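You operate a simulated robot arm through the tools that you are given. There is no shell and no other tool. Be economical: measure what you need, move in short steps, check, and stop when the job is done.

You are at the controls of a simulated robot arm. One attempt, no reset.

JOB
Put the purple block on the corner wall bench away on the top shelf of the corner bay. Put the box that says "foil" from the wall bench near the doors on the top of the white chest and the box that says "seals" on the bench top beside the dryer. Pull the door of the tall oven open. Do these in any order. Set down upright: box.

The check looks at the end state, three seconds after you hand in, the way a careful person would. Anything else that was tipped, shoved, dropped, spilled or broken makes it a failure. Lids that push on must go on centred and level and be pressed home; caps that screw on are set level and turned clockwise until they are tight.

ROBOT AND FRAMES
A 6-joint arm with a two-finger gripper on a trunk, on a base that drives. Base frame: it is fixed to the floor where the robot stands at the start and does not move with it; the origin is under the middle of the robot, x ahead of it, y to its left, z up; the surface under the hand at the start is at about z = 860. Units: mm, degrees, N and s.
With the tool pointing down near the work surface it reaches from about 460 to 820 mm from the robot's upright axis, wherever it stands. Its first joint turns from -166.0 to 166.0 degrees. Places, roughly: beige box, cream box, purple box [750, -4000, 1000]; bench top beside the dryer (48x25 cm) [-2540, -1660, 800]; door of the tall oven [-5800, -3400, 1000]; top of the white chest [-2000, -5300, 700]; top shelf of the corner bay [-6300, 500, 1600]. Payload 1.66 kg.
The TCP is the grasp point between the finger pads, 16 mm short of the fingertips. In the tool frame z runs along the fingers and y along their closing line. Largest opening 111 mm; the body of the gripper starts 104 mm behind the TCP.
Orientation is that of the tool frame in the base frame, as a unit quaternion [x, y, z, w]. With the fingers straight down and closing along the base's y, the tool's x points along the base's -x, its y along +y and its z along -z.

CONTROLS
- The arm moves only by the tool nudge_tool. Its argument "steps" is a list of rows, each a list of 7 numbers: the shift along the tool's x, y, z in units of 200 mm (1.0 is 200 mm), then the turn, a rotation vector about the tool's x, y, z in units of 60 degrees (1.0 is 60 degrees), then the finger opening in cm, from 0 to 11.1. In form: [[dx, dy, dz, ax, ay, az, claw], ...]. A call has 1 to 8 rows; each row is the pose to reach, as a shift and turn from the pose commanded when the call began, along the tool's axes at that moment. A call with a number of a shift or a turn outside -1 to 1 is refused whole. A row lasts 0.2 s, in which the tool goes at most 50 mm and 8.6 degrees; a call with a longer step from one row to the next is refused whole, and so is a gripper value outside its range. Where a pose cannot be reached the arm comes as near as it can. A force on the tool above 40 N (or 10 N above the force at the start of the call, whichever is more), or a blocked arm, ends the call early, and 0.2 s more pass. Each finger halts on what it meets, pressing with about 24 N; the grip force reading is that of the motor and also rises with nothing between the fingers. The clock runs only during rows and for 0.2 s after the last one: add rows that repeat a pose to give the fingers time. It gives the time, the measured TCP pose, the force on the tool (base axes), the opening and the grip force at its end, in the units of the frame above (readings bear some noise), with the torque about the TCP (base axes, N m) and any sound that the robot's microphone picked up, and new pictures: "views" is both (left out), scene, wrist or none.
- Cameras (640 x 400 px; columns grow to the right, rows downward): "scene" is now at [50.7, 147.7, 1633.6]; the picture's right is [-0.52, -0.86, 0.00], its down [-0.59, 0.36, -0.72] and it looks along [0.62, -0.37, -0.69] (base axes); focal length 269 px, centre (320, 200). "wrist" rides on the gripper at [70, 14, -143] in the tool frame; the picture's right is [-0.19, 0.98, 0.00], its down [-0.87, -0.17, -0.47] and it looks along [-0.46, -0.09, 0.88] (tool axes); focal length 230 px, centre (320, 200).
- raise_lower(by): slides the trunk up (or, below 0, down) by that many mm; the arm and the scene camera ride with it, the base frame stays. It gives what a move gives, with no picture.
- roll_base(legs): drives the robot by 1 to 6 legs, each [ahead, left, turn to the left] in mm, mm and degrees, along the robot's own axes; the way and the turn of a leg run together, so that a leg with both is an arc; at most 1500 mm and 180 degrees a leg. The arm and the cameras ride along, it lands a little off, and it stops where it bumps. It gives what a move gives, and a new picture of the scene camera.
- aim_head(pan, tilt): turns the head with the scene camera to pan (to the left, within 120 degrees either way) and tilt (down, from -29 to 69), counted from straight ahead of the robot. It gives what a move gives, and a new picture of the scene camera.
- point_at(camera, pixels): there is no depth. For up to 12 entries [column, row, z] of the newest picture of that camera ("zoom" is the newest enlarged one), the place [x, y] in the base frame at which the ray of that pixel passes the height z, good to about 3 mm. It takes no simulated time.
- close_up(camera, box): a new picture of the part [left, top, right, bottom] of that camera's present view, enlarged. It takes no simulated time.
- job_done(): hands the job in; it is judged then, once.

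Keep the steps short. Do not move on a guess: measure, check each grasp and each placing, and mend mistakes. In all there are 110 turns and 260 pictures (those below and enlarged ones count). Leave the gripper open and the arm clear of the work at the hand-in unless told otherwise, and finish with a single line.

The tools are called after "Request:" as name(argument=value, ...) on one line, values as JSON. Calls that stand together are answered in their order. nudge_tool: Moves the arm, as the interface text tells. Its arguments: {"type":"object","properties":{"steps":{"type":"array","items":{"type":"array","items":{"type":"number"}}},"views":{"type":"string","enum":["both","scene","wrist","none"]}},"required":["steps"]} The other tools are called the same way: raise_lower (by) slides the trunk up or down; roll_base (legs) drives the base; aim_head (pan, tilt) turns the head that bears the scene camera; point_at (camera, pixels) gives the place at which the rays of pixels pass given heights; close_up (camera, box) takes an enlarged picture of a part of a camera's view; job_done () hands the job in.

At the start:

```text
t: 0.0
position: [441.8, -81.5, 1188.1]
tool_rot: [-0.001, 1.0, 0.0, 0.0]
ft_force: [-0.4, 0.0, 0.2]
moment: [-0.01, -0.04, 0.01]
gripper_width: 111.0
finger_force: 0.1
trunk travel left (down, up): [-225.0, 365.0]
robot x, y, heading: [-0.1, 2.1, 0.0]
head pan, tilt: [-31.1, 44.0]
```

scene: 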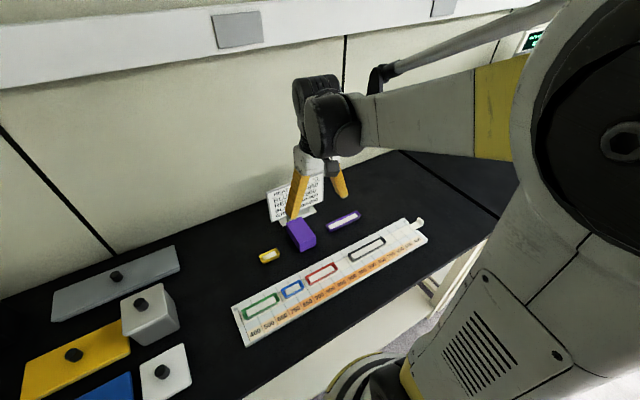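
wrist: 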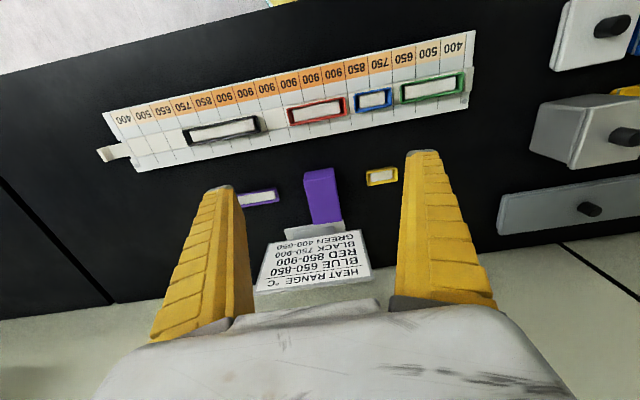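

I see the purple block near (302,235) in the scene picture, in front of a sign. I'll enlarge both views to measure it.

Request:
close_up(camera="scene", box=[240, 170, 440, 295])

Request:
close_up(camera="wrist", box=[230, 140, 430, 265])

Request:
point_at(camera="wrist", pixels=[[312, 222, 860], [341, 220, 860], [305, 170, 910], [333, 168, 910], [285, 232, 860], [343, 228, 860]])

Request:
point_at(camera="scene", pixels=[[300, 251, 860], [316, 244, 860], [288, 235, 860], [297, 236, 910], [287, 226, 910], [314, 232, 910], [303, 219, 910]])

```text
3.20 times, centred on (340, 232) of scene
```

zoom: 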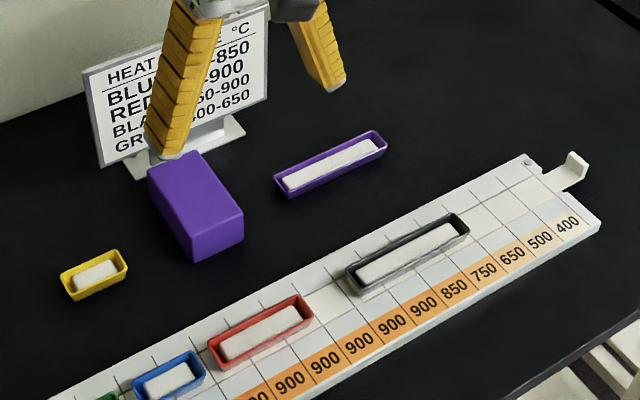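

```text
3.20 times, centred on (330, 202) of wrist
```

zoom: 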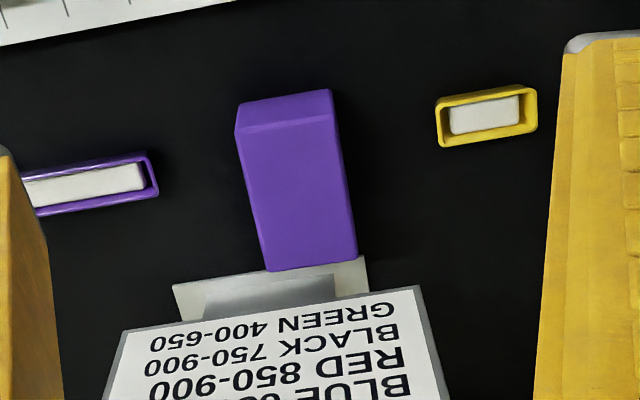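

```text
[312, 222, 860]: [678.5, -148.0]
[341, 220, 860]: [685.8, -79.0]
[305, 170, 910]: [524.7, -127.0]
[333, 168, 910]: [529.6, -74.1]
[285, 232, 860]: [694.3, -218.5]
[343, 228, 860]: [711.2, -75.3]
```

```text
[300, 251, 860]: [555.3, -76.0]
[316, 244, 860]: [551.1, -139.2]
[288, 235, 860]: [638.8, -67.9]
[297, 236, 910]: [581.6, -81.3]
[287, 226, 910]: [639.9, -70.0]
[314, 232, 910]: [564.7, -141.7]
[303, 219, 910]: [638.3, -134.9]
```

Request:
point_at(camera="zoom", pixels=[[236, 137, 895], [336, 118, 895], [357, 256, 895], [268, 271, 895], [240, 103, 860], [331, 88, 860], [236, 137, 905], [336, 118, 905], [357, 256, 905], [268, 271, 905]])

Request:
point_at(camera="scene", pixels=[[286.3, 223.8, 895], [302.5, 217, 895], [315.9, 236.5, 895], [300, 245, 895], [301, 252, 860], [316, 245, 860], [286.3, 223.8, 905], [302.5, 217, 905], [315.9, 236.5, 905], [300, 245, 905]])

```text
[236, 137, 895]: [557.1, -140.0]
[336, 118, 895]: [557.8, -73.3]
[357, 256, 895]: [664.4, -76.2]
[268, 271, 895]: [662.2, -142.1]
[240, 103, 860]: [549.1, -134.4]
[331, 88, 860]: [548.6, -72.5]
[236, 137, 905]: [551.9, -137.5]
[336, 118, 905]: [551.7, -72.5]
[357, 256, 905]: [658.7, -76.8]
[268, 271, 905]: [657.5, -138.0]
```

```text
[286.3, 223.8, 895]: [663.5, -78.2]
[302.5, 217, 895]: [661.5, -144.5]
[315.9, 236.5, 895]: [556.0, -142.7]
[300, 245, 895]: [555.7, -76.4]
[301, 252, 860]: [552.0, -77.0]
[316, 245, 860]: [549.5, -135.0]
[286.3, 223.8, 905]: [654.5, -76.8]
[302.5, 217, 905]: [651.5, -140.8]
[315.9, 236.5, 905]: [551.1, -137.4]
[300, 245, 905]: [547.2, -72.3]
```

The block spans about x 555–663, y −141…−77, with its top at about 897. Next I check the neighbours (the two small boats) and look around with the head to learn the room.

Request:
point_at(camera="scene", pixels=[[327, 230, 865], [326, 225, 865], [279.5, 250, 865], [281, 259, 865], [288, 222, 870], [316, 209, 870]])

Request:
aim_head(pan=60, tilt=15)

Request:
aim_head(pan=118, tilt=15)

Request:
aim_head(pan=-118, tilt=15)

Request:
aim_head(pan=-70, tilt=15)

```text
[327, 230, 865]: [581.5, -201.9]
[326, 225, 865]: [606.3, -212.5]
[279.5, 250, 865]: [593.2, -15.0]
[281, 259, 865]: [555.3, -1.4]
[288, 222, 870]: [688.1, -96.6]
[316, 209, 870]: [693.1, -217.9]
```

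```text
t: 1.7
position: [442.2, -81.2, 1187.3]
tool_rot: [0.0, 1.0, 0.0, 0.0]
ft_force: [0.8, -0.2, 0.1]
moment: [0.03, 0.0, -0.01]
gripper_width: 110.8
finger_force: 0.0
trunk travel left (down, up): [-225.0, 365.0]
robot x, y, heading: [4.5, 0.1, -0.0]
head pan, tilt: [60.0, 15.0]
```

scene: 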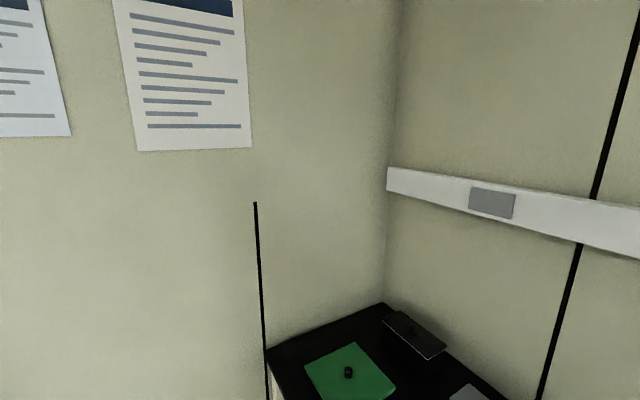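

```text
t: 2.9
position: [443.0, -81.5, 1187.4]
tool_rot: [0.0, 1.0, 0.0, 0.0]
ft_force: [-0.2, -0.7, -0.5]
moment: [0.01, 0.0, -0.01]
gripper_width: 111.2
finger_force: 0.1
trunk travel left (down, up): [-225.0, 365.0]
robot x, y, heading: [3.4, 3.3, 0.1]
head pan, tilt: [118.0, 15.0]
```

scene: 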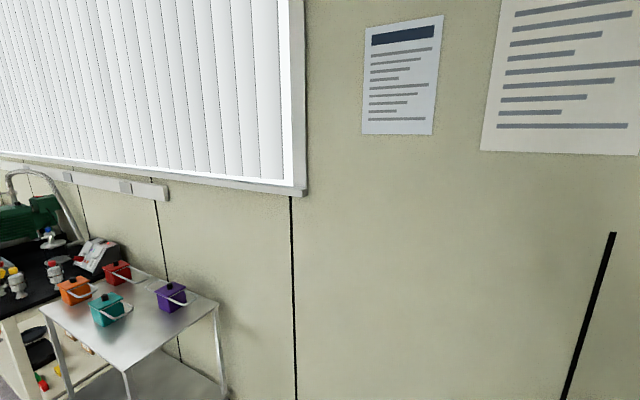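

```text
t: 6.3
position: [443.1, -81.2, 1187.8]
tool_rot: [0.0, 1.0, 0.0, 0.0]
ft_force: [0.5, 0.4, 0.0]
moment: [0.02, -0.03, 0.01]
gripper_width: 111.0
finger_force: 0.0
trunk travel left (down, up): [-225.0, 365.0]
robot x, y, heading: [-3.4, -2.3, 0.0]
head pan, tilt: [-118.0, 15.0]
```

scene: 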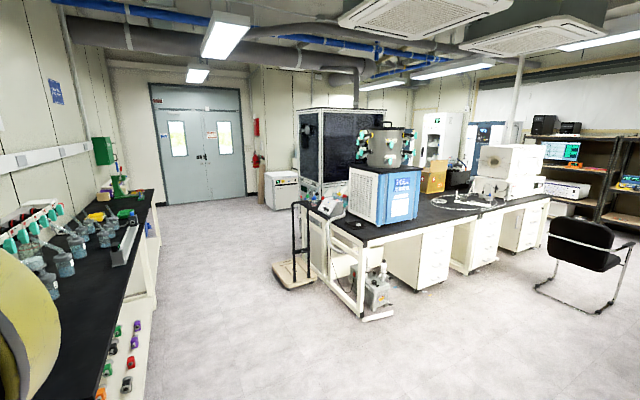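

```text
t: 7.4
position: [444.0, -80.8, 1187.5]
tool_rot: [0.001, 1.0, 0.0, 0.0]
ft_force: [-0.7, -0.5, -0.6]
moment: [-0.04, 0.0, -0.02]
gripper_width: 110.9
finger_force: 0.2
trunk travel left (down, up): [-225.0, 365.0]
robot x, y, heading: [-1.7, -0.7, -0.2]
head pan, tilt: [-70.0, 15.0]
```

scene: 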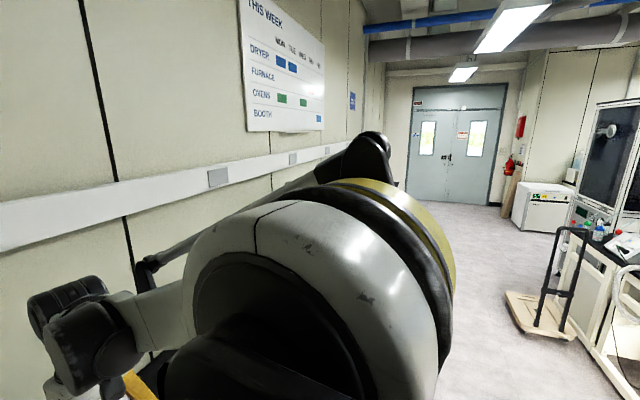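

The bench in front sits in the room corner, so this is the right block. I'll move above it at [607,−108], with the fingers closing along y.

Request:
nudge_tool(steps=[[-0.14, -0.025, 0.16, 0, 0, 0, 9.5], [-0.28, -0.05, 0.32, 0, 0, 0, 9.5], [-0.42, -0.07, 0.48, 0, 0, 0, 9.5], [-0.56, -0.095, 0.64, 0, 0, 0, 9.5], [-0.7, -0.115, 0.8, 0, 0, 0, 9.5], [-0.82, -0.135, 0.95, 0, 0, 0, 9.5], [-0.82, -0.135, 0.95, 0, 0, 0, 9.5]], views="wrist")

Request:
aim_head(pan=-15, tilt=50)

```text
t: 9.0
position: [606.4, -109.8, 997.5]
tool_rot: [0.0, 1.0, 0.0, 0.0]
ft_force: [0.0, 0.6, -0.3]
moment: [0.01, 0.04, -0.01]
gripper_width: 95.8
finger_force: 0.6
trunk travel left (down, up): [-225.0, 365.0]
robot x, y, heading: [0.6, 3.4, -0.0]
head pan, tilt: [-70.0, 15.0]
```

wrist: 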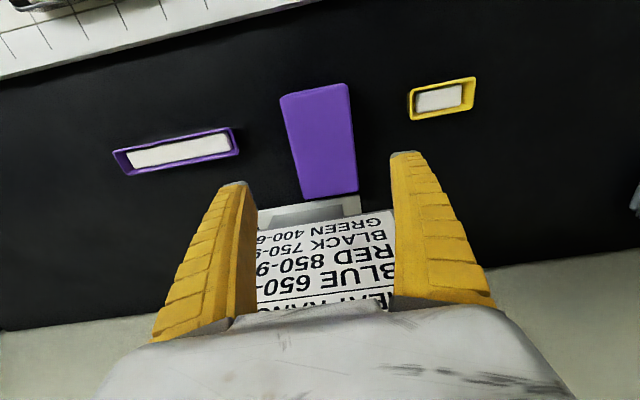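

```text
t: 10.3
position: [606.3, -109.0, 998.1]
tool_rot: [0.0, 1.0, 0.0, 0.0]
ft_force: [0.1, -0.2, 0.3]
moment: [-0.02, 0.05, -0.03]
gripper_width: 95.4
finger_force: 0.7
trunk travel left (down, up): [-225.0, 365.0]
robot x, y, heading: [-1.7, 2.1, -0.1]
head pan, tilt: [-15.0, 50.0]
```

scene: 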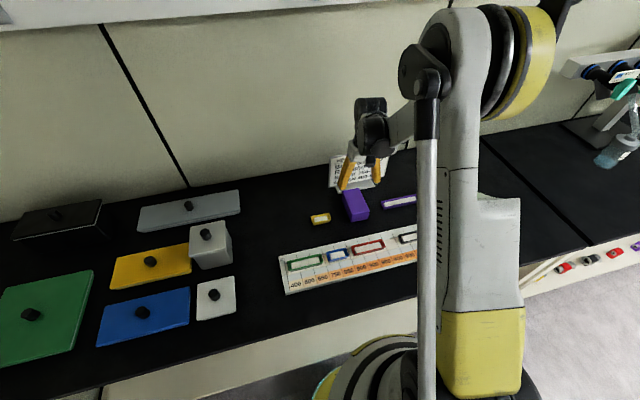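

The hand is over the block. I go down to z≈881 and close.

Request:
nudge_tool(steps=[[0, 0.005, 0.2, 0, 0, 0, 9.5], [0, 0.005, 0.4, 0, 0, 0, 9.5], [0, 0.005, 0.5, 0, 0, 0, 9.5], [0, 0.005, 0.583, 0, 0, 0, 9.5], [0, 0.005, 0.583, 0, 0, 0, 9.5]], views="wrist")

Request:
nudge_tool(steps=[[0, 0, 0, 0, 0, 0, 7.5], [0, 0, 0, 0, 0, 0, 6], [0, 0, 0, 0, 0, 0, 5], [0, 0, 0, 0, 0, 0, 5]], views="wrist")

```text
t: 11.5
position: [608.9, -107.2, 879.8]
tool_rot: [0.001, 1.0, -0.001, 0.0]
ft_force: [-0.4, 0.4, 0.3]
moment: [0.02, 0.02, -0.04]
gripper_width: 95.9
finger_force: 0.4
trunk travel left (down, up): [-225.0, 365.0]
robot x, y, heading: [1.5, 1.5, -0.2]
head pan, tilt: [-15.0, 50.0]
```

wrist: 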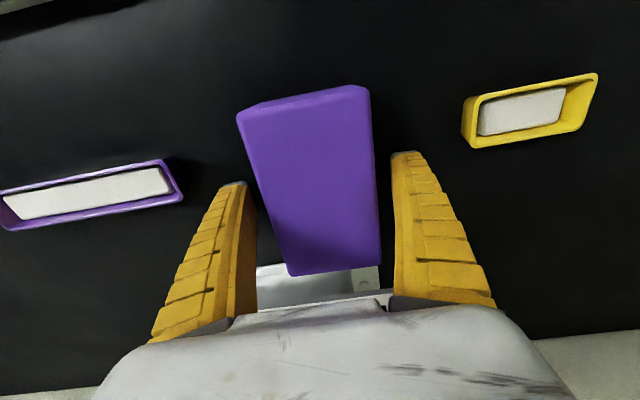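

```text
t: 12.5
position: [608.2, -105.5, 881.5]
tool_rot: [0.0, 1.0, 0.0, 0.0]
ft_force: [0.1, 0.9, -0.5]
moment: [-0.01, 0.03, 0.01]
gripper_width: 62.7
finger_force: 24.3
trunk travel left (down, up): [-225.0, 365.0]
robot x, y, heading: [0.7, -1.5, 0.1]
head pan, tilt: [-15.0, 50.0]
```

wrist: 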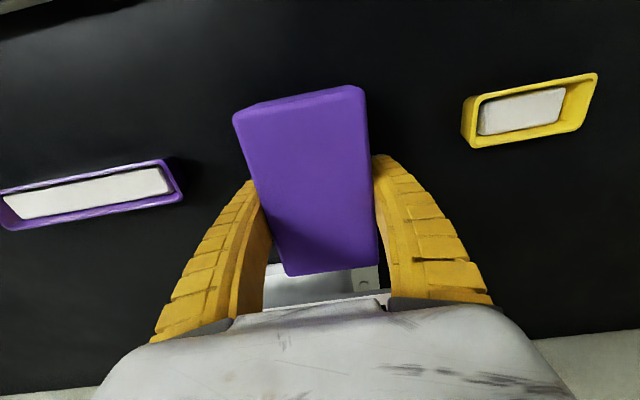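

The grip is on at 62.7 mm and 24 N. I lift and draw back towards the robot.

Request:
nudge_tool(steps=[[0, 0, -0.1, 0, 0, 0, 5], [0, 0, -0.3, 0, 0, 0, 5], [0, 0, -0.5, 0, 0, 0, 5], [0, 0, -0.7, 0, 0, 0, 5], [0.1, 0, -0.88, 0, 0, 0, 5], [0.3, 0, -0.98, 0, 0, 0, 5], [0.5, 0, -1.0, 0, 0, 0, 5], [0.7, 0, -1.0, 0, 0, 0, 5]], views="both")

```text
t: 14.3
position: [463.8, -106.9, 1079.9]
tool_rot: [0.0, 1.0, 0.001, 0.0]
ft_force: [-0.5, -0.5, 0.9]
moment: [-0.01, -0.01, 0.0]
gripper_width: 62.4
finger_force: 24.6
trunk travel left (down, up): [-225.0, 365.0]
robot x, y, heading: [-0.4, -0.4, -0.0]
head pan, tilt: [-15.0, 50.0]
```

scene: 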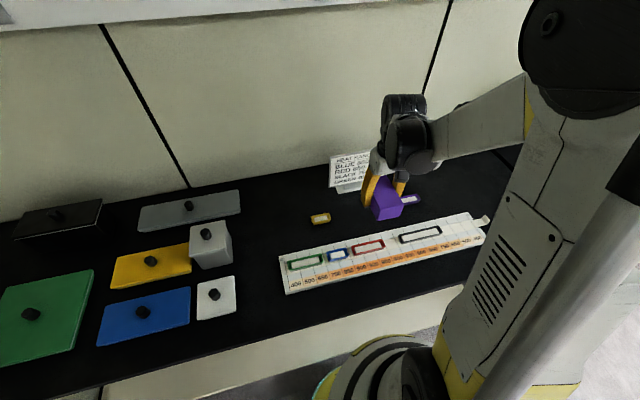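
wrist: 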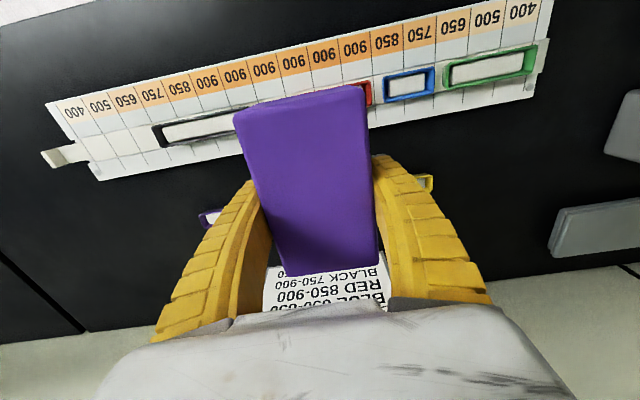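

The block is held. I back away from the bench 500 mm and aim the head to see the route.

Request:
roll_base(legs=[[-500, 0, 0]])

Request:
aim_head(pan=118, tilt=25)

Request:
aim_head(pan=-118, tilt=25)

```text
t: 17.2
position: [-29.0, -105.6, 1080.8]
tool_rot: [-0.004, 1.0, 0.0, 0.0]
ft_force: [0.1, -0.6, 0.6]
moment: [0.0, -0.04, -0.01]
gripper_width: 62.9
finger_force: 24.5
trunk travel left (down, up): [-225.0, 365.0]
robot x, y, heading: [-492.5, -3.7, 0.3]
head pan, tilt: [-15.0, 50.0]
```

scene: 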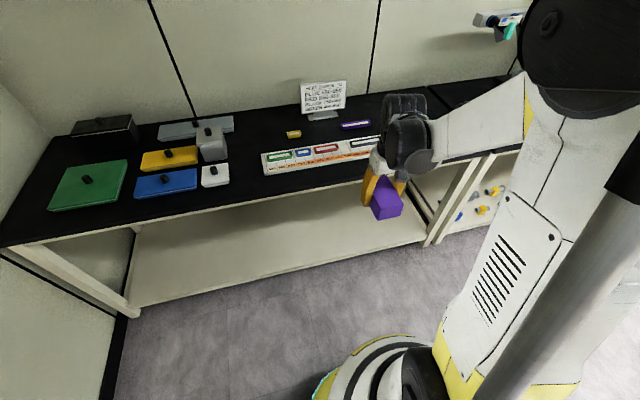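

```text
t: 19.4
position: [-28.3, -105.9, 1080.9]
tool_rot: [-0.003, 1.0, 0.0, 0.0]
ft_force: [-1.2, -1.0, -0.1]
moment: [0.01, -0.03, 0.02]
gripper_width: 62.8
finger_force: 23.9
trunk travel left (down, up): [-225.0, 365.0]
robot x, y, heading: [-496.5, -2.9, 0.3]
head pan, tilt: [118.0, 25.0]
```

scene: 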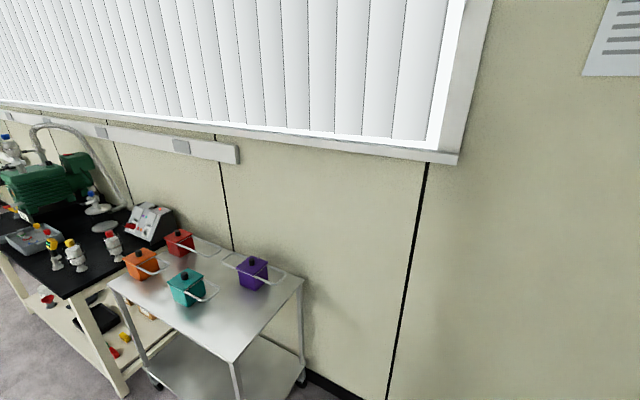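

```text
t: 22.7
position: [-29.4, -105.9, 1080.9]
tool_rot: [-0.004, 1.0, 0.0, 0.001]
ft_force: [0.1, 0.2, -0.1]
moment: [-0.01, 0.01, -0.02]
gripper_width: 62.5
finger_force: 24.1
trunk travel left (down, up): [-225.0, 365.0]
robot x, y, heading: [-497.6, -3.6, 0.3]
head pan, tilt: [-118.0, 25.0]
```

scene: 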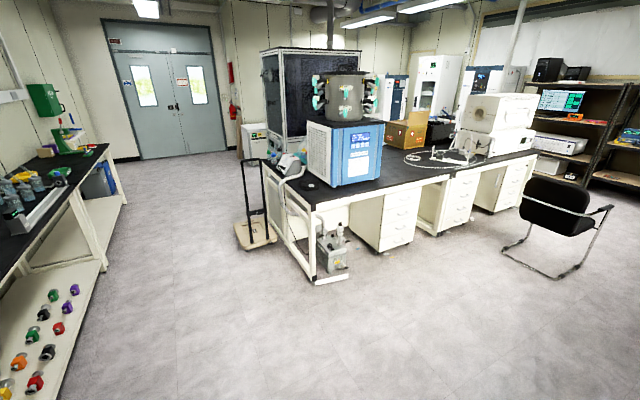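

Clear on the right side. I turn right 180° on the spot to face −x, then look ahead.

Request:
roll_base(legs=[[0, 0, -180]])

Request:
aim_head(pan=20, tilt=22)

Request:
aim_head(pan=60, tilt=22)

```text
t: 30.5
position: [-958.1, 117.6, 1080.4]
tool_rot: [1.0, -0.014, 0.0, 0.0]
ft_force: [0.6, -0.1, -0.6]
moment: [0.02, -0.01, -0.01]
gripper_width: 62.7
finger_force: 24.4
trunk travel left (down, up): [-225.0, 365.0]
robot x, y, heading: [-496.2, -0.5, 178.2]
head pan, tilt: [-118.0, 25.0]
```

scene: 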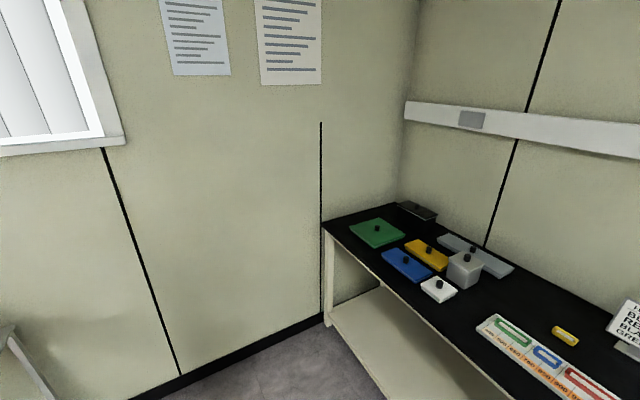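

```text
t: 32.7
position: [-958.4, 118.0, 1081.2]
tool_rot: [1.0, -0.014, 0.0, 0.001]
ft_force: [-0.4, 0.2, 0.0]
moment: [0.0, -0.01, 0.01]
gripper_width: 62.5
finger_force: 23.9
trunk travel left (down, up): [-225.0, 365.0]
robot x, y, heading: [-497.9, -1.1, 178.3]
head pan, tilt: [20.0, 22.0]
```

scene: 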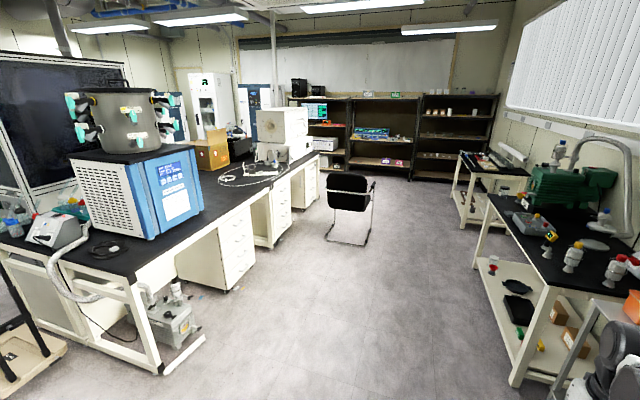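

```text
t: 33.8
position: [-957.8, 118.9, 1081.1]
tool_rot: [1.0, -0.013, 0.0, 0.0]
ft_force: [-0.6, 1.0, -0.8]
moment: [-0.03, -0.01, 0.03]
gripper_width: 62.7
finger_force: 23.9
trunk travel left (down, up): [-225.0, 365.0]
robot x, y, heading: [-499.0, -0.9, 178.5]
head pan, tilt: [60.0, 22.0]
```

scene: 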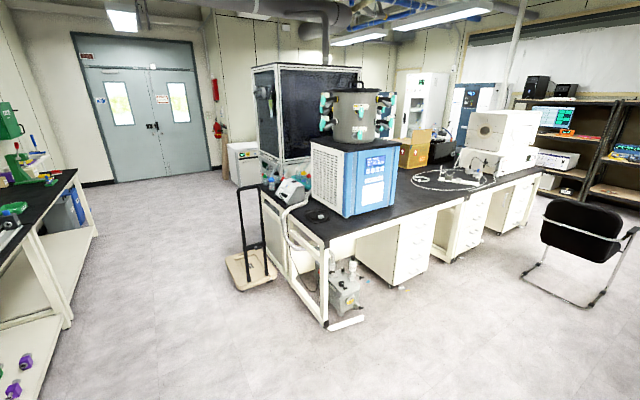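

The open aisle runs down −x, past a chair. I measure floor points here, then look back along the aisle.

Request:
point_at(camera="scene", pixels=[[327, 328, 0], [363, 318, 0], [228, 262, 0], [244, 291, 0], [277, 270, 0], [258, 172, 0], [232, 184, 0], [541, 205, 0], [588, 307, 0], [522, 272, 0], [60, 325, 0], [93, 236, 0]])

Request:
aim_head(pan=0, tilt=20)

```text
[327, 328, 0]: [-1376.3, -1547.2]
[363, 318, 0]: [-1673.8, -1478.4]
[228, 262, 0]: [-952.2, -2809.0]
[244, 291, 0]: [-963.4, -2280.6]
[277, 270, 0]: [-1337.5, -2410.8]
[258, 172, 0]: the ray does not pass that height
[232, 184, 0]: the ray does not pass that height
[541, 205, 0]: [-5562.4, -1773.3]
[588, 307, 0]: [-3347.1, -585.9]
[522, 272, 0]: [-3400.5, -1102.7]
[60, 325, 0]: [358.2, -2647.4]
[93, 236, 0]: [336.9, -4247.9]
```

```text
t: 35.1
position: [-958.4, 118.3, 1081.2]
tool_rot: [1.0, -0.014, -0.001, 0.0]
ft_force: [-0.1, 0.4, 0.5]
moment: [0.04, 0.02, 0.02]
gripper_width: 62.7
finger_force: 24.4
trunk travel left (down, up): [-225.0, 365.0]
robot x, y, heading: [-494.6, -3.6, 178.3]
head pan, tilt: [0.0, 20.0]
```

scene: 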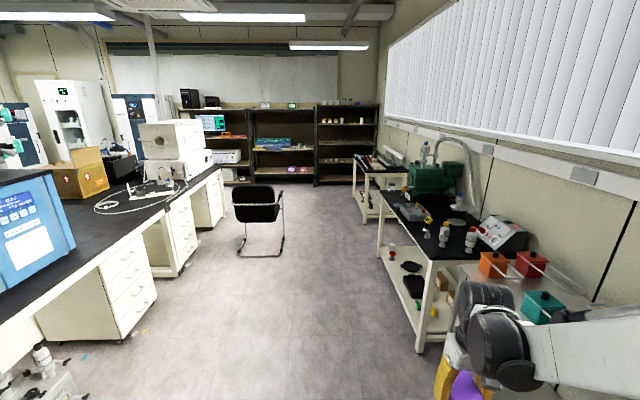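

Request:
point_at(camera="scene", pixels=[[241, 254, 0], [281, 255, 0], [283, 236, 0], [417, 352, 0], [378, 256, 0], [363, 223, 0], [353, 197, 0], [318, 186, 0], [252, 184, 0], [374, 104, 1600], [318, 104, 1600], [441, 385, 0]])

Request:
close_up(camera="scene", box=[230, 80, 410, 193])

```text
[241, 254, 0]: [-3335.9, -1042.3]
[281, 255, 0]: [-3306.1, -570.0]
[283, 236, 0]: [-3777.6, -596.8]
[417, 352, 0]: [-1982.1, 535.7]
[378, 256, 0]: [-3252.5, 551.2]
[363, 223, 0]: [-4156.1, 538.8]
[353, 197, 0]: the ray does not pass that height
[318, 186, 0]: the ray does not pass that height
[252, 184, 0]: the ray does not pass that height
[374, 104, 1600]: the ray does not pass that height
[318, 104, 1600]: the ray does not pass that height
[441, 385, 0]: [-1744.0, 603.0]
```

```text
3.54 times, centred on (320, 136) of scene
```

zoom: 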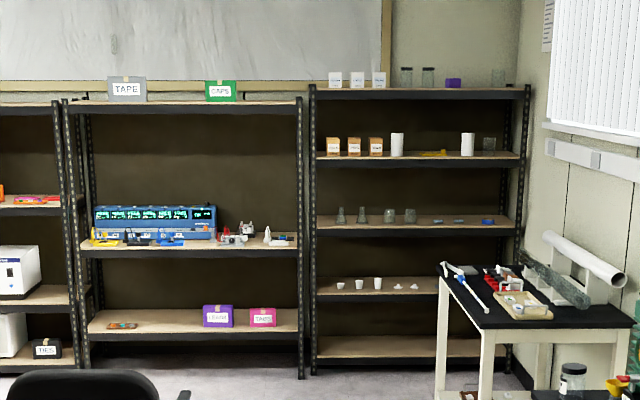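

The corner bay is the right-hand one, and its top shelf has room. The aisle centre, y≈0, lies between the chair (y<−570) and the benches (y>540). I drive along it to about x=−4500.

Request:
roll_base(legs=[[0, 0, 1.7], [1400, 0, 0], [1300, 0, 0]])

```text
t: 48.4
position: [-3623.8, 55.4, 1079.8]
tool_rot: [1.0, 0.012, 0.0, 0.0]
ft_force: [-0.6, -0.6, 0.3]
moment: [0.02, -0.03, 0.01]
gripper_width: 62.4
finger_force: 23.8
trunk travel left (down, up): [-225.0, 365.0]
robot x, y, heading: [-3155.4, -35.1, -178.7]
head pan, tilt: [0.0, 20.0]
```

scene: 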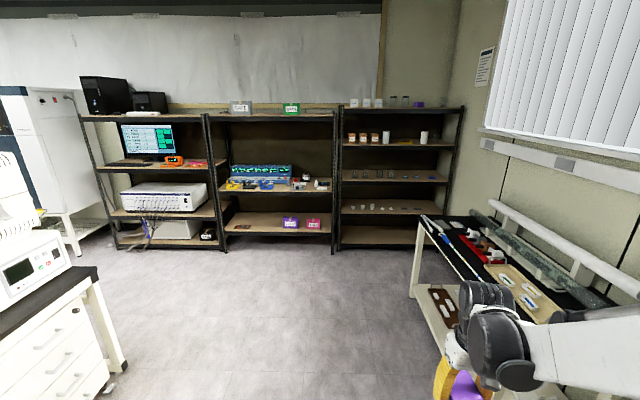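

Request:
point_at(camera="scene", pixels=[[337, 250, 0], [452, 250, 0], [413, 298, 0], [426, 360, 0], [214, 250, 0], [110, 395, 0], [128, 366, 0], [333, 253, 0]])

Request:
roll_base(legs=[[0, 0, -1.3], [1300, 0, 0]])

```text
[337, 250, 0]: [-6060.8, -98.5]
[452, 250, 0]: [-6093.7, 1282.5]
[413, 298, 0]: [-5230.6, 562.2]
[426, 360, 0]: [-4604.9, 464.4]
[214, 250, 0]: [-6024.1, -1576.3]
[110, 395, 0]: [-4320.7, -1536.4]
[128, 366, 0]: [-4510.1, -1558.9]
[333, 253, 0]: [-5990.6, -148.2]
```

```text
t: 55.2
position: [-4915.2, 33.1, 1080.5]
tool_rot: [1.0, 0.015, -0.001, 0.0]
ft_force: [-0.3, 0.2, -0.4]
moment: [0.02, -0.02, 0.02]
gripper_width: 62.8
finger_force: 24.0
trunk travel left (down, up): [-225.0, 365.0]
robot x, y, heading: [-4441.2, -61.9, -178.3]
head pan, tilt: [0.0, 20.0]
```

scene: 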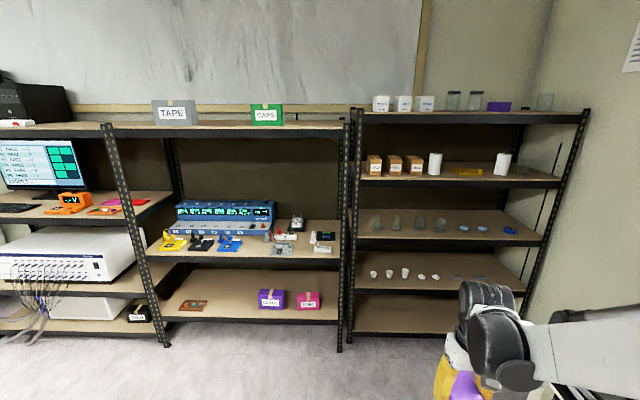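

I raise the trunk fully to see the shelf's top and get the hand up.

Request:
raise_lower(by=365)

Request:
aim_head(pan=-15, tilt=20)

Request:
close_up(camera="scene", box=[220, 100, 540, 300])

```text
t: 58.8
position: [-4916.5, 32.1, 1445.7]
tool_rot: [1.0, 0.016, 0.0, -0.001]
ft_force: [0.1, -0.4, 0.1]
moment: [0.01, 0.03, -0.01]
gripper_width: 63.0
finger_force: 24.0
trunk travel left (down, up): [-590.0, 0.0]
robot x, y, heading: [-4447.2, -57.8, -178.3]
head pan, tilt: [0.0, 20.0]
```

```text
t: 59.6
position: [-4915.1, 32.0, 1445.7]
tool_rot: [1.0, 0.015, 0.0, 0.0]
ft_force: [0.7, -0.6, 0.2]
moment: [-0.01, 0.0, 0.02]
gripper_width: 62.7
finger_force: 23.9
trunk travel left (down, up): [-590.0, 0.0]
robot x, y, heading: [-4444.0, -56.8, -178.3]
head pan, tilt: [-15.0, 20.0]
```

scene: 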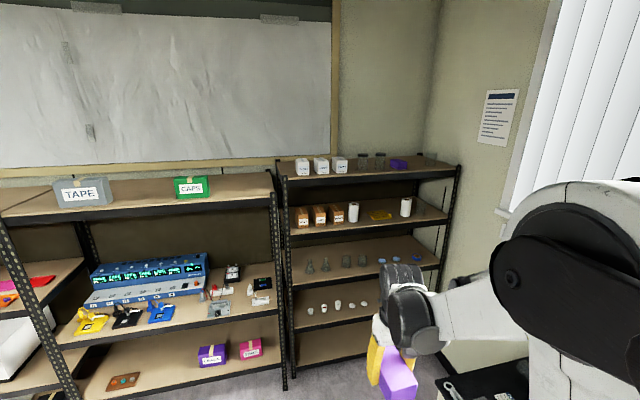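

```text
2.00 times, centred on (380, 200) of scene
```

zoom: 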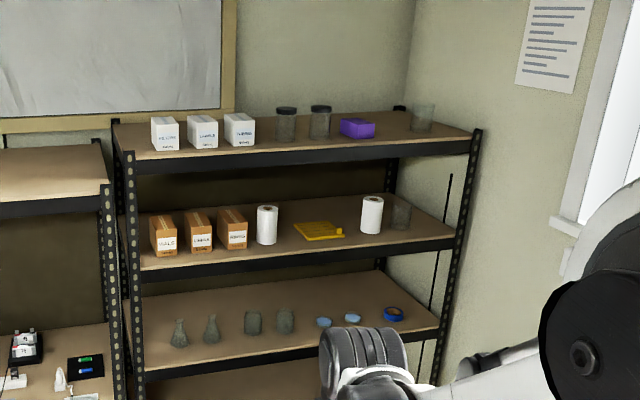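

Request:
point_at(camera="zoom", pixels=[[135, 160, 1600], [470, 133, 1600], [300, 147, 1600], [158, 151, 1600], [192, 149, 1600], [228, 147, 1600], [285, 142, 1600], [321, 139, 1600], [345, 136, 1600], [373, 137, 1600], [115, 125, 1600], [405, 108, 1600]])

```text
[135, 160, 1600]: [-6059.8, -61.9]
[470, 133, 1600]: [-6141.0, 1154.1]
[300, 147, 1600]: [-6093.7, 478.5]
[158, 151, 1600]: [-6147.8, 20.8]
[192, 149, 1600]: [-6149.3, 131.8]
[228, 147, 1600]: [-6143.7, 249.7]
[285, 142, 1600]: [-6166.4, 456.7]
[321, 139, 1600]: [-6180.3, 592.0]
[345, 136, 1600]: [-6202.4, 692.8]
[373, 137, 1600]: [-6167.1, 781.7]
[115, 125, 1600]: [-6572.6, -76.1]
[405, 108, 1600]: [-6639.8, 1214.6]
```

There is free space at the front of the top shelf. Before driving closer, I test that the arm can lift the tool to about z=1720 with the fingers down.

Request:
nudge_tool(steps=[[0, 0, -0.2, 0, 0, 0, 5], [0, 0, -0.4, 0, 0, 0, 5], [0, 0, -0.6, 0, 0, 0, 5], [0, 0, -0.8, 0, 0, 0, 5], [0, 0, -1.0, 0, 0, 0, 5]], views="none")

Request:
nudge_tool(steps=[[0, 0, -0.2, 0, 0, 0, 5], [0, 0, -0.4, 0, 0, 0, 5], [0, 0, -0.4, 0, 0, 0, 5]], views="scene")

```text
t: 60.8
position: [-4914.4, 31.8, 1644.3]
tool_rot: [1.0, 0.015, 0.001, 0.0]
ft_force: [-0.9, -0.4, -0.2]
moment: [-0.04, 0.0, 0.0]
gripper_width: 62.7
finger_force: 24.0
trunk travel left (down, up): [-590.0, 0.0]
robot x, y, heading: [-4447.7, -60.1, -178.3]
head pan, tilt: [-15.0, 20.0]
```

```text
t: 61.6
position: [-4915.9, 33.4, 1725.8]
tool_rot: [1.0, 0.015, 0.0, 0.0]
ft_force: [0.2, 0.7, -0.7]
moment: [0.0, -0.02, -0.05]
gripper_width: 62.6
finger_force: 24.0
trunk travel left (down, up): [-590.0, 0.0]
robot x, y, heading: [-4447.4, -59.4, -178.2]
head pan, tilt: [-15.0, 20.0]
```

scene: 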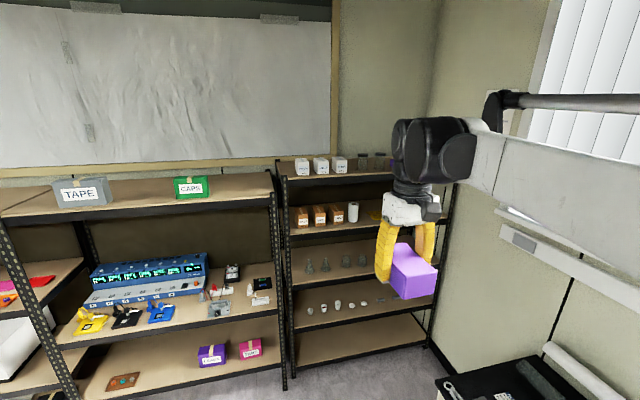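

It reaches easily. I drive nearer to the bay, to about x=−5440, y≈80.

Request:
roll_base(legs=[[0, 0, -1.7], [950, -140, 0]])

Request:
aim_head(pan=-15, tilt=35)

```text
t: 66.9
position: [-5851.7, 196.9, 1724.5]
tool_rot: [1.0, -0.005, 0.0, -0.001]
ft_force: [0.2, 0.1, -0.4]
moment: [0.0, 0.01, 0.0]
gripper_width: 62.4
finger_force: 23.3
trunk travel left (down, up): [-590.0, 0.0]
robot x, y, heading: [-5385.5, 82.2, 179.6]
head pan, tilt: [-15.0, 20.0]
```

scene: 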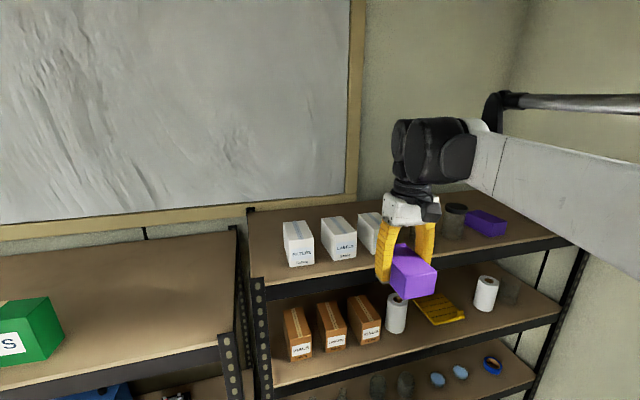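

```text
t: 67.7
position: [-5851.7, 195.8, 1724.2]
tool_rot: [1.0, -0.005, 0.001, 0.0]
ft_force: [-0.3, -0.6, -0.2]
moment: [0.01, 0.0, 0.04]
gripper_width: 62.6
finger_force: 24.1
trunk travel left (down, up): [-590.0, 0.0]
robot x, y, heading: [-5388.9, 84.8, 179.7]
head pan, tilt: [-15.0, 35.0]
```

scene: 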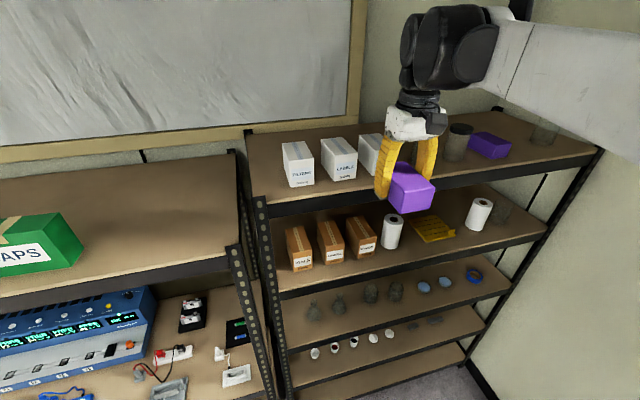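

Request:
close_up(camera="scene", box=[230, 90, 614, 330])

Request:
close_up(camera="wrist", box=[0, 0, 640, 400])

```text
1.67 times, centred on (422, 210) of scene
```

zoom: 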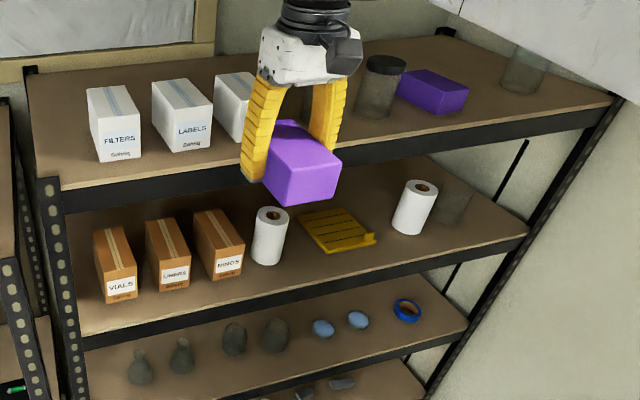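

```text
1.00 times, centred on (320, 200) of wrist (not enlarged: the box is as wide or as high as the picture)
```

zoom: 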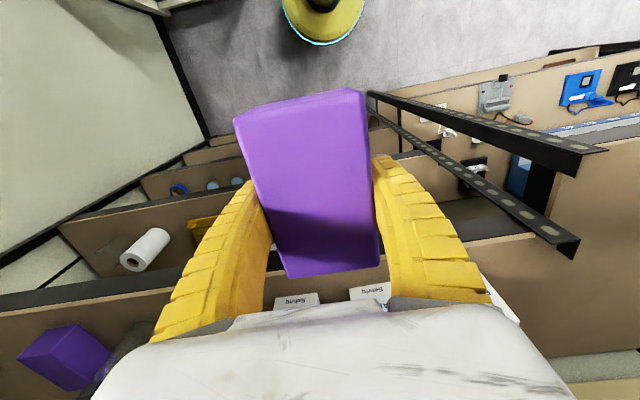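

Request:
point_at(camera="scene", pixels=[[269, 204.6, 1600], [596, 148.8, 1600], [434, 186, 1600], [492, 159, 1600], [510.8, 150, 1600], [467.6, 148, 1600], [291.8, 187.8, 1600], [314.6, 181.8, 1600], [455, 160.8, 1600], [531.8, 141, 1600], [554, 144, 1600], [434, 186, 1620]])

Request:
point_at(camera="wrist", pixels=[[0, 313, 1600], [140, 291, 1600], [500, 237, 1600], [63, 389, 1600], [111, 360, 1600], [60, 385, 1620], [140, 291, 1620], [500, 237, 1620]])

```text
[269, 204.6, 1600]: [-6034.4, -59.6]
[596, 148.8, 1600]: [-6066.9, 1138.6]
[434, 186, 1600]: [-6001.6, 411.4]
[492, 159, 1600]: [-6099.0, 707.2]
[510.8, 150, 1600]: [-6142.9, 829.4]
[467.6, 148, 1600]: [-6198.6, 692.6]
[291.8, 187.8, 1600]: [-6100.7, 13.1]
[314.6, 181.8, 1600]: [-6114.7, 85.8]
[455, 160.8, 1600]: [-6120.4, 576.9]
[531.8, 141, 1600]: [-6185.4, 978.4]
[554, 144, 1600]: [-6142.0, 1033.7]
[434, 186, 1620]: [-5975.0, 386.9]
```

```text
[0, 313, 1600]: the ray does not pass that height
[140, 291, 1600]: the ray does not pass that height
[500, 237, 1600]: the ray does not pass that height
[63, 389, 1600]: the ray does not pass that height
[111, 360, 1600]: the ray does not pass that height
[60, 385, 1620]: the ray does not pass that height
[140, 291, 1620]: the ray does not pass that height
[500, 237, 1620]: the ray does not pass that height
```

I raise the hand a bit and move it towards y≈350 at the shelf edge, so the wrist camera can see the free gaps on the top shelf.

Request:
nudge_tool(steps=[[0, -0.15, -0.12, 0, 0, 0, 5], [0, -0.35, -0.25, 0, 0, 0, 5], [0, -0.55, -0.35, 0, 0, 0, 5], [0, -0.77, -0.35, 0, 0, 0, 5], [0, -0.77, -0.35, 0, 0, 0, 5]], views="both")

```text
t: 68.9
position: [-5848.6, 347.1, 1793.0]
tool_rot: [1.0, -0.004, 0.001, -0.001]
ft_force: [0.5, -1.1, 0.6]
moment: [0.07, 0.0, 0.01]
gripper_width: 62.7
finger_force: 23.5
trunk travel left (down, up): [-590.0, 0.0]
robot x, y, heading: [-5386.0, 81.7, 179.5]
head pan, tilt: [-15.0, 35.0]
```

scene: 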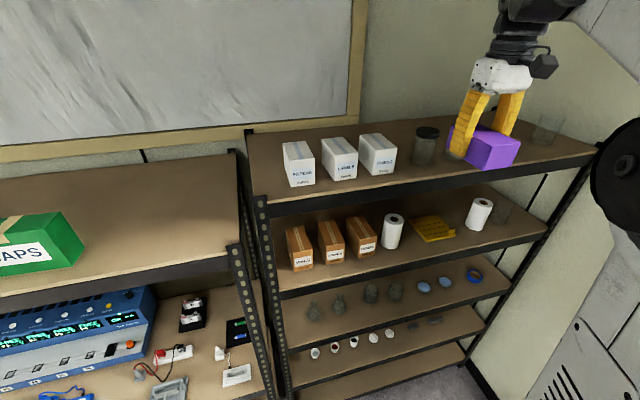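
wrist: 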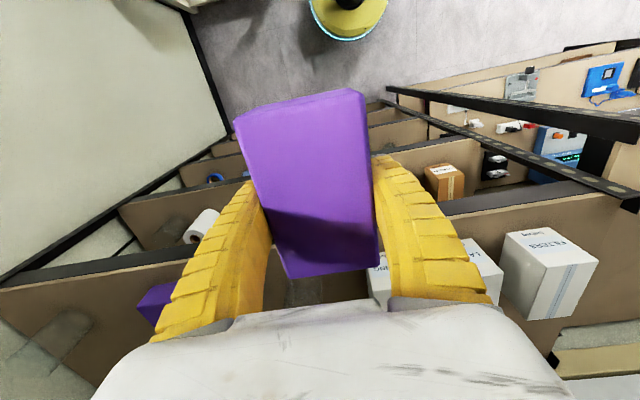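

Request:
close_up(camera="scene", box=[240, 100, 640, 350])

Request:
point_at(camera="wrist", pixels=[[100, 274, 1600], [100, 274, 1620], [560, 196, 1600], [560, 196, 1620], [522, 318, 1600], [550, 319, 1600], [522, 318, 1620], [505, 300, 1600]])

Request:
close_up(camera="wrist", box=[0, 150, 640, 400])

```text
1.60 times, centred on (440, 225) of scene
```

zoom: 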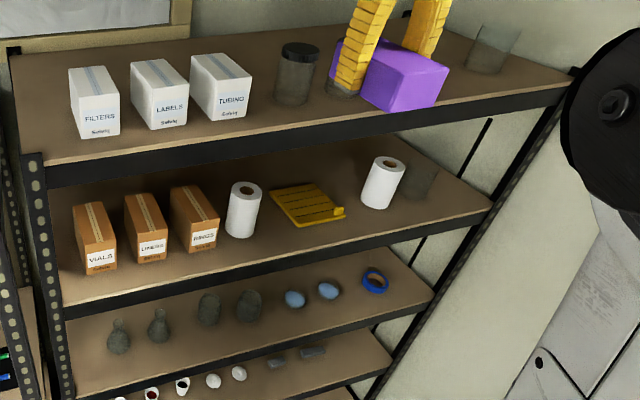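

```text
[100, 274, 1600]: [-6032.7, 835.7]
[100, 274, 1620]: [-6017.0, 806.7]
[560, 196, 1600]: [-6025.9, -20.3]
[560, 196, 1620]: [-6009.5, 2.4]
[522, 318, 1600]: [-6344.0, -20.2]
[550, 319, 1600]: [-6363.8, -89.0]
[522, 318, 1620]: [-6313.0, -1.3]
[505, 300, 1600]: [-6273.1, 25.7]
```

```text
1.00 times, centred on (320, 275) of wrist (not enlarged: the box is as wide or as high as the picture)
```

zoom: 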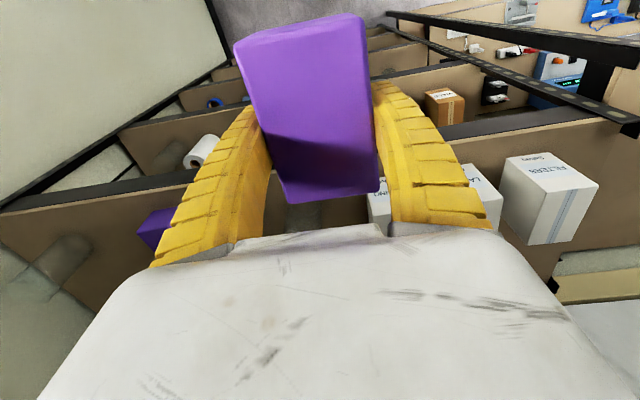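

Request:
point_at(camera="scene", pixels=[[272.5, 202.5, 1600], [427.5, 181.9, 1600], [272.5, 202.5, 1610], [427.5, 181.9, 1610], [340, 181, 1610], [357, 178, 1610], [374, 175, 1610], [395, 172.5, 1610], [412.5, 162, 1610], [424, 166, 1610], [437, 163, 1610], [455, 160, 1610]])

```text
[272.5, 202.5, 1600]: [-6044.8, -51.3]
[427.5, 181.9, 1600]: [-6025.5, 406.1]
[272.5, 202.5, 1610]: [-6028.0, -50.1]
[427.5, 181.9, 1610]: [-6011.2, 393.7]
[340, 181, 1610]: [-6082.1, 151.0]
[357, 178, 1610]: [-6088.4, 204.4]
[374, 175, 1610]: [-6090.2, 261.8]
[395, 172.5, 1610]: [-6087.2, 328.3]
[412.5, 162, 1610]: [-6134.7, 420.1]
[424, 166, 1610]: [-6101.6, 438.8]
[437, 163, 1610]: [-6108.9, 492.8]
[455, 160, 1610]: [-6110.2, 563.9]
```

Request:
point_at(camera="wrist", pixels=[[345, 39, 50], [345, 39, 250], [310, 6, 50], [388, 2, 50], [345, 39, 0]])

```text
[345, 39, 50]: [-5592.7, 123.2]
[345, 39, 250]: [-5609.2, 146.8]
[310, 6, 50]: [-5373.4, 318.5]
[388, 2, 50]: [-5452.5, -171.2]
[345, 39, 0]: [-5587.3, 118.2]
```

The base radius is only about 250 mm, so I can stand nearer. The widest free gap is to the right of the shelf's own purple block, y≈830–970. I shift to about (−5620, 300), with the hand staying well above everything.

Request:
roll_base(legs=[[230, -220, 0]])

Request:
aim_head(pan=-35, tilt=40)

Request:
close_up(camera="wrist", box=[0, 150, 320, 400])

```text
t: 71.0
position: [-6078.1, 569.2, 1792.4]
tool_rot: [1.0, -0.005, 0.0, 0.001]
ft_force: [-0.5, -0.4, -0.4]
moment: [0.01, 0.01, -0.01]
gripper_width: 62.9
finger_force: 23.9
trunk travel left (down, up): [-590.0, 0.0]
robot x, y, heading: [-5612.0, 303.1, 179.3]
head pan, tilt: [-15.0, 35.0]
```

scene: 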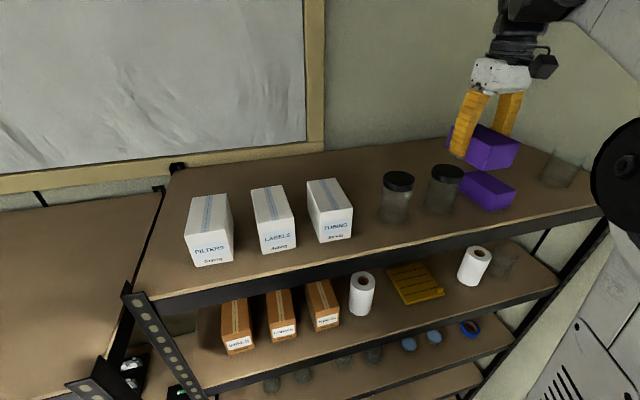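

```text
t: 71.8
position: [-6076.9, 568.7, 1793.6]
tool_rot: [1.0, -0.005, 0.0, 0.0]
ft_force: [0.8, -0.4, -0.9]
moment: [0.0, 0.0, 0.02]
gripper_width: 62.8
finger_force: 24.5
trunk travel left (down, up): [-590.0, 0.0]
robot x, y, heading: [-5618.3, 303.8, 179.3]
head pan, tilt: [-35.0, 40.0]
```

scene: 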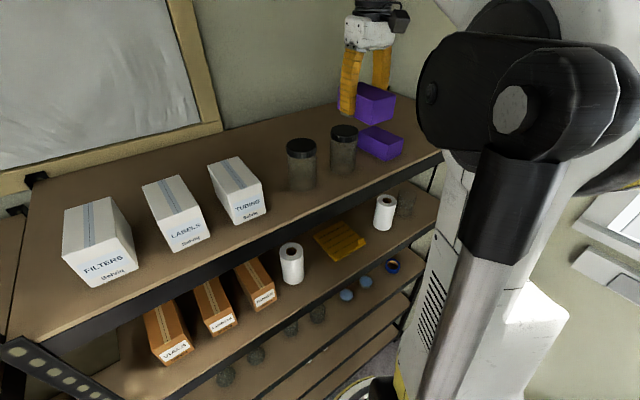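

```text
1.60 times, centred on (160, 275) of wrist
```

zoom: 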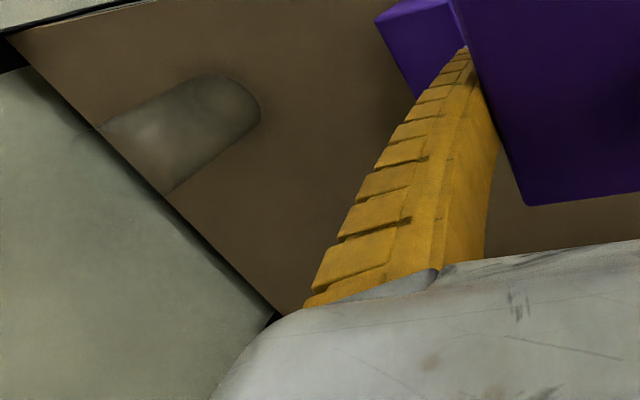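

Request:
point_at(camera="zoom", pixels=[[375, 20, 1637], [415, 99, 1637], [262, 112, 1600], [245, 85, 1600], [180, 80, 1600], [255, 130, 1600], [10, 36, 1600], [285, 312, 1600], [300, 12, 1600]])

Request:
point_at(camera="scene", pixels=[[403, 138, 1637], [388, 160, 1600], [403, 151, 1600], [380, 142, 1637], [360, 137, 1637], [430, 160, 1600]])

```text
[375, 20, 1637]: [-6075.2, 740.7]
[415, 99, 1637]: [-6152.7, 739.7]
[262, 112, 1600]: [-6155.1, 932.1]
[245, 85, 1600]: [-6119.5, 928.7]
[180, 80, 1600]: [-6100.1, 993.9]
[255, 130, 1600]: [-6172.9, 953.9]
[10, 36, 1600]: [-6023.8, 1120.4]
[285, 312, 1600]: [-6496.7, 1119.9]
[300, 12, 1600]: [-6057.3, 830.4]
```

```text
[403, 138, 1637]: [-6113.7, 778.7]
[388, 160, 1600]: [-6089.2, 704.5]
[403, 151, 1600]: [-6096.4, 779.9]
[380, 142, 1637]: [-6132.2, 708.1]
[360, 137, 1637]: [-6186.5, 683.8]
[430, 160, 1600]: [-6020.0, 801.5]
```

The gap runs from y≈775 (shelf block) to y≈930 (beaker), with the shelf edge at x≈−6030. I move over [−6105, 852] in two steps, high up.

Request:
nudge_tool(steps=[[-0.02, -0.2, 0, 0, 0, 0, 5], [-0.04, -0.4, 0, 0, 0, 0, 5], [-0.06, -0.6, 0, 0, 0, 0, 5], [-0.08, -0.8, 0, 0, 0, 0, 5], [-0.1, -1.0, 0, 0, 0, 0, 5]], views="none")

Request:
nudge_tool(steps=[[-0.02, -0.2, 0, 0, 0, 0, 5], [-0.04, -0.41, 0, 0, 0, 0, 5], [-0.04, -0.41, 0, 0, 0, 0, 5]], views="both")

```text
t: 73.0
position: [-6096.2, 774.5, 1790.5]
tool_rot: [1.0, -0.005, 0.0, 0.0]
ft_force: [-0.8, 0.8, -0.8]
moment: [-0.06, -0.03, 0.04]
gripper_width: 62.7
finger_force: 24.4
trunk travel left (down, up): [-590.0, 0.0]
robot x, y, heading: [-5611.6, 303.8, 179.4]
head pan, tilt: [-35.0, 40.0]
```

```text
t: 73.8
position: [-6088.1, 810.3, 1778.0]
tool_rot: [1.0, -0.004, 0.0, -0.001]
ft_force: [-0.5, -0.1, -0.3]
moment: [0.04, -0.01, -0.01]
gripper_width: 62.7
finger_force: 24.6
out of reach, approached as far as the arm can: row 1, 2, 3
trunk travel left (down, up): [-590.0, 0.0]
robot x, y, heading: [-5616.9, 304.6, 179.7]
head pan, tilt: [-35.0, 40.0]
```

scene: 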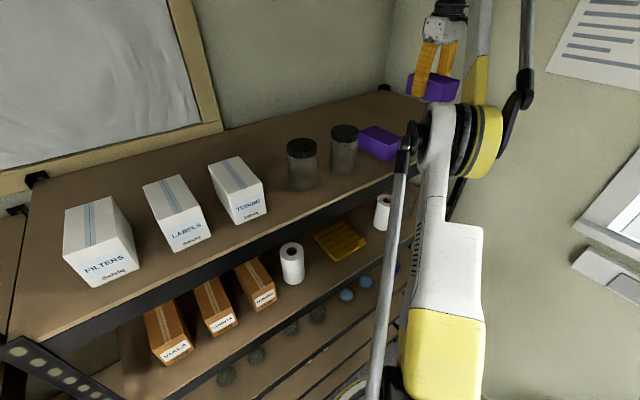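
wrist: 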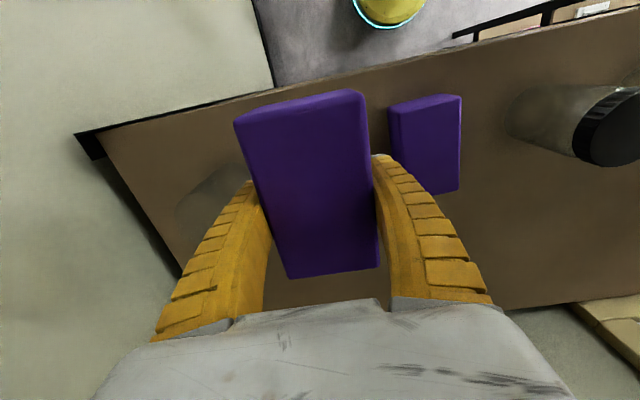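

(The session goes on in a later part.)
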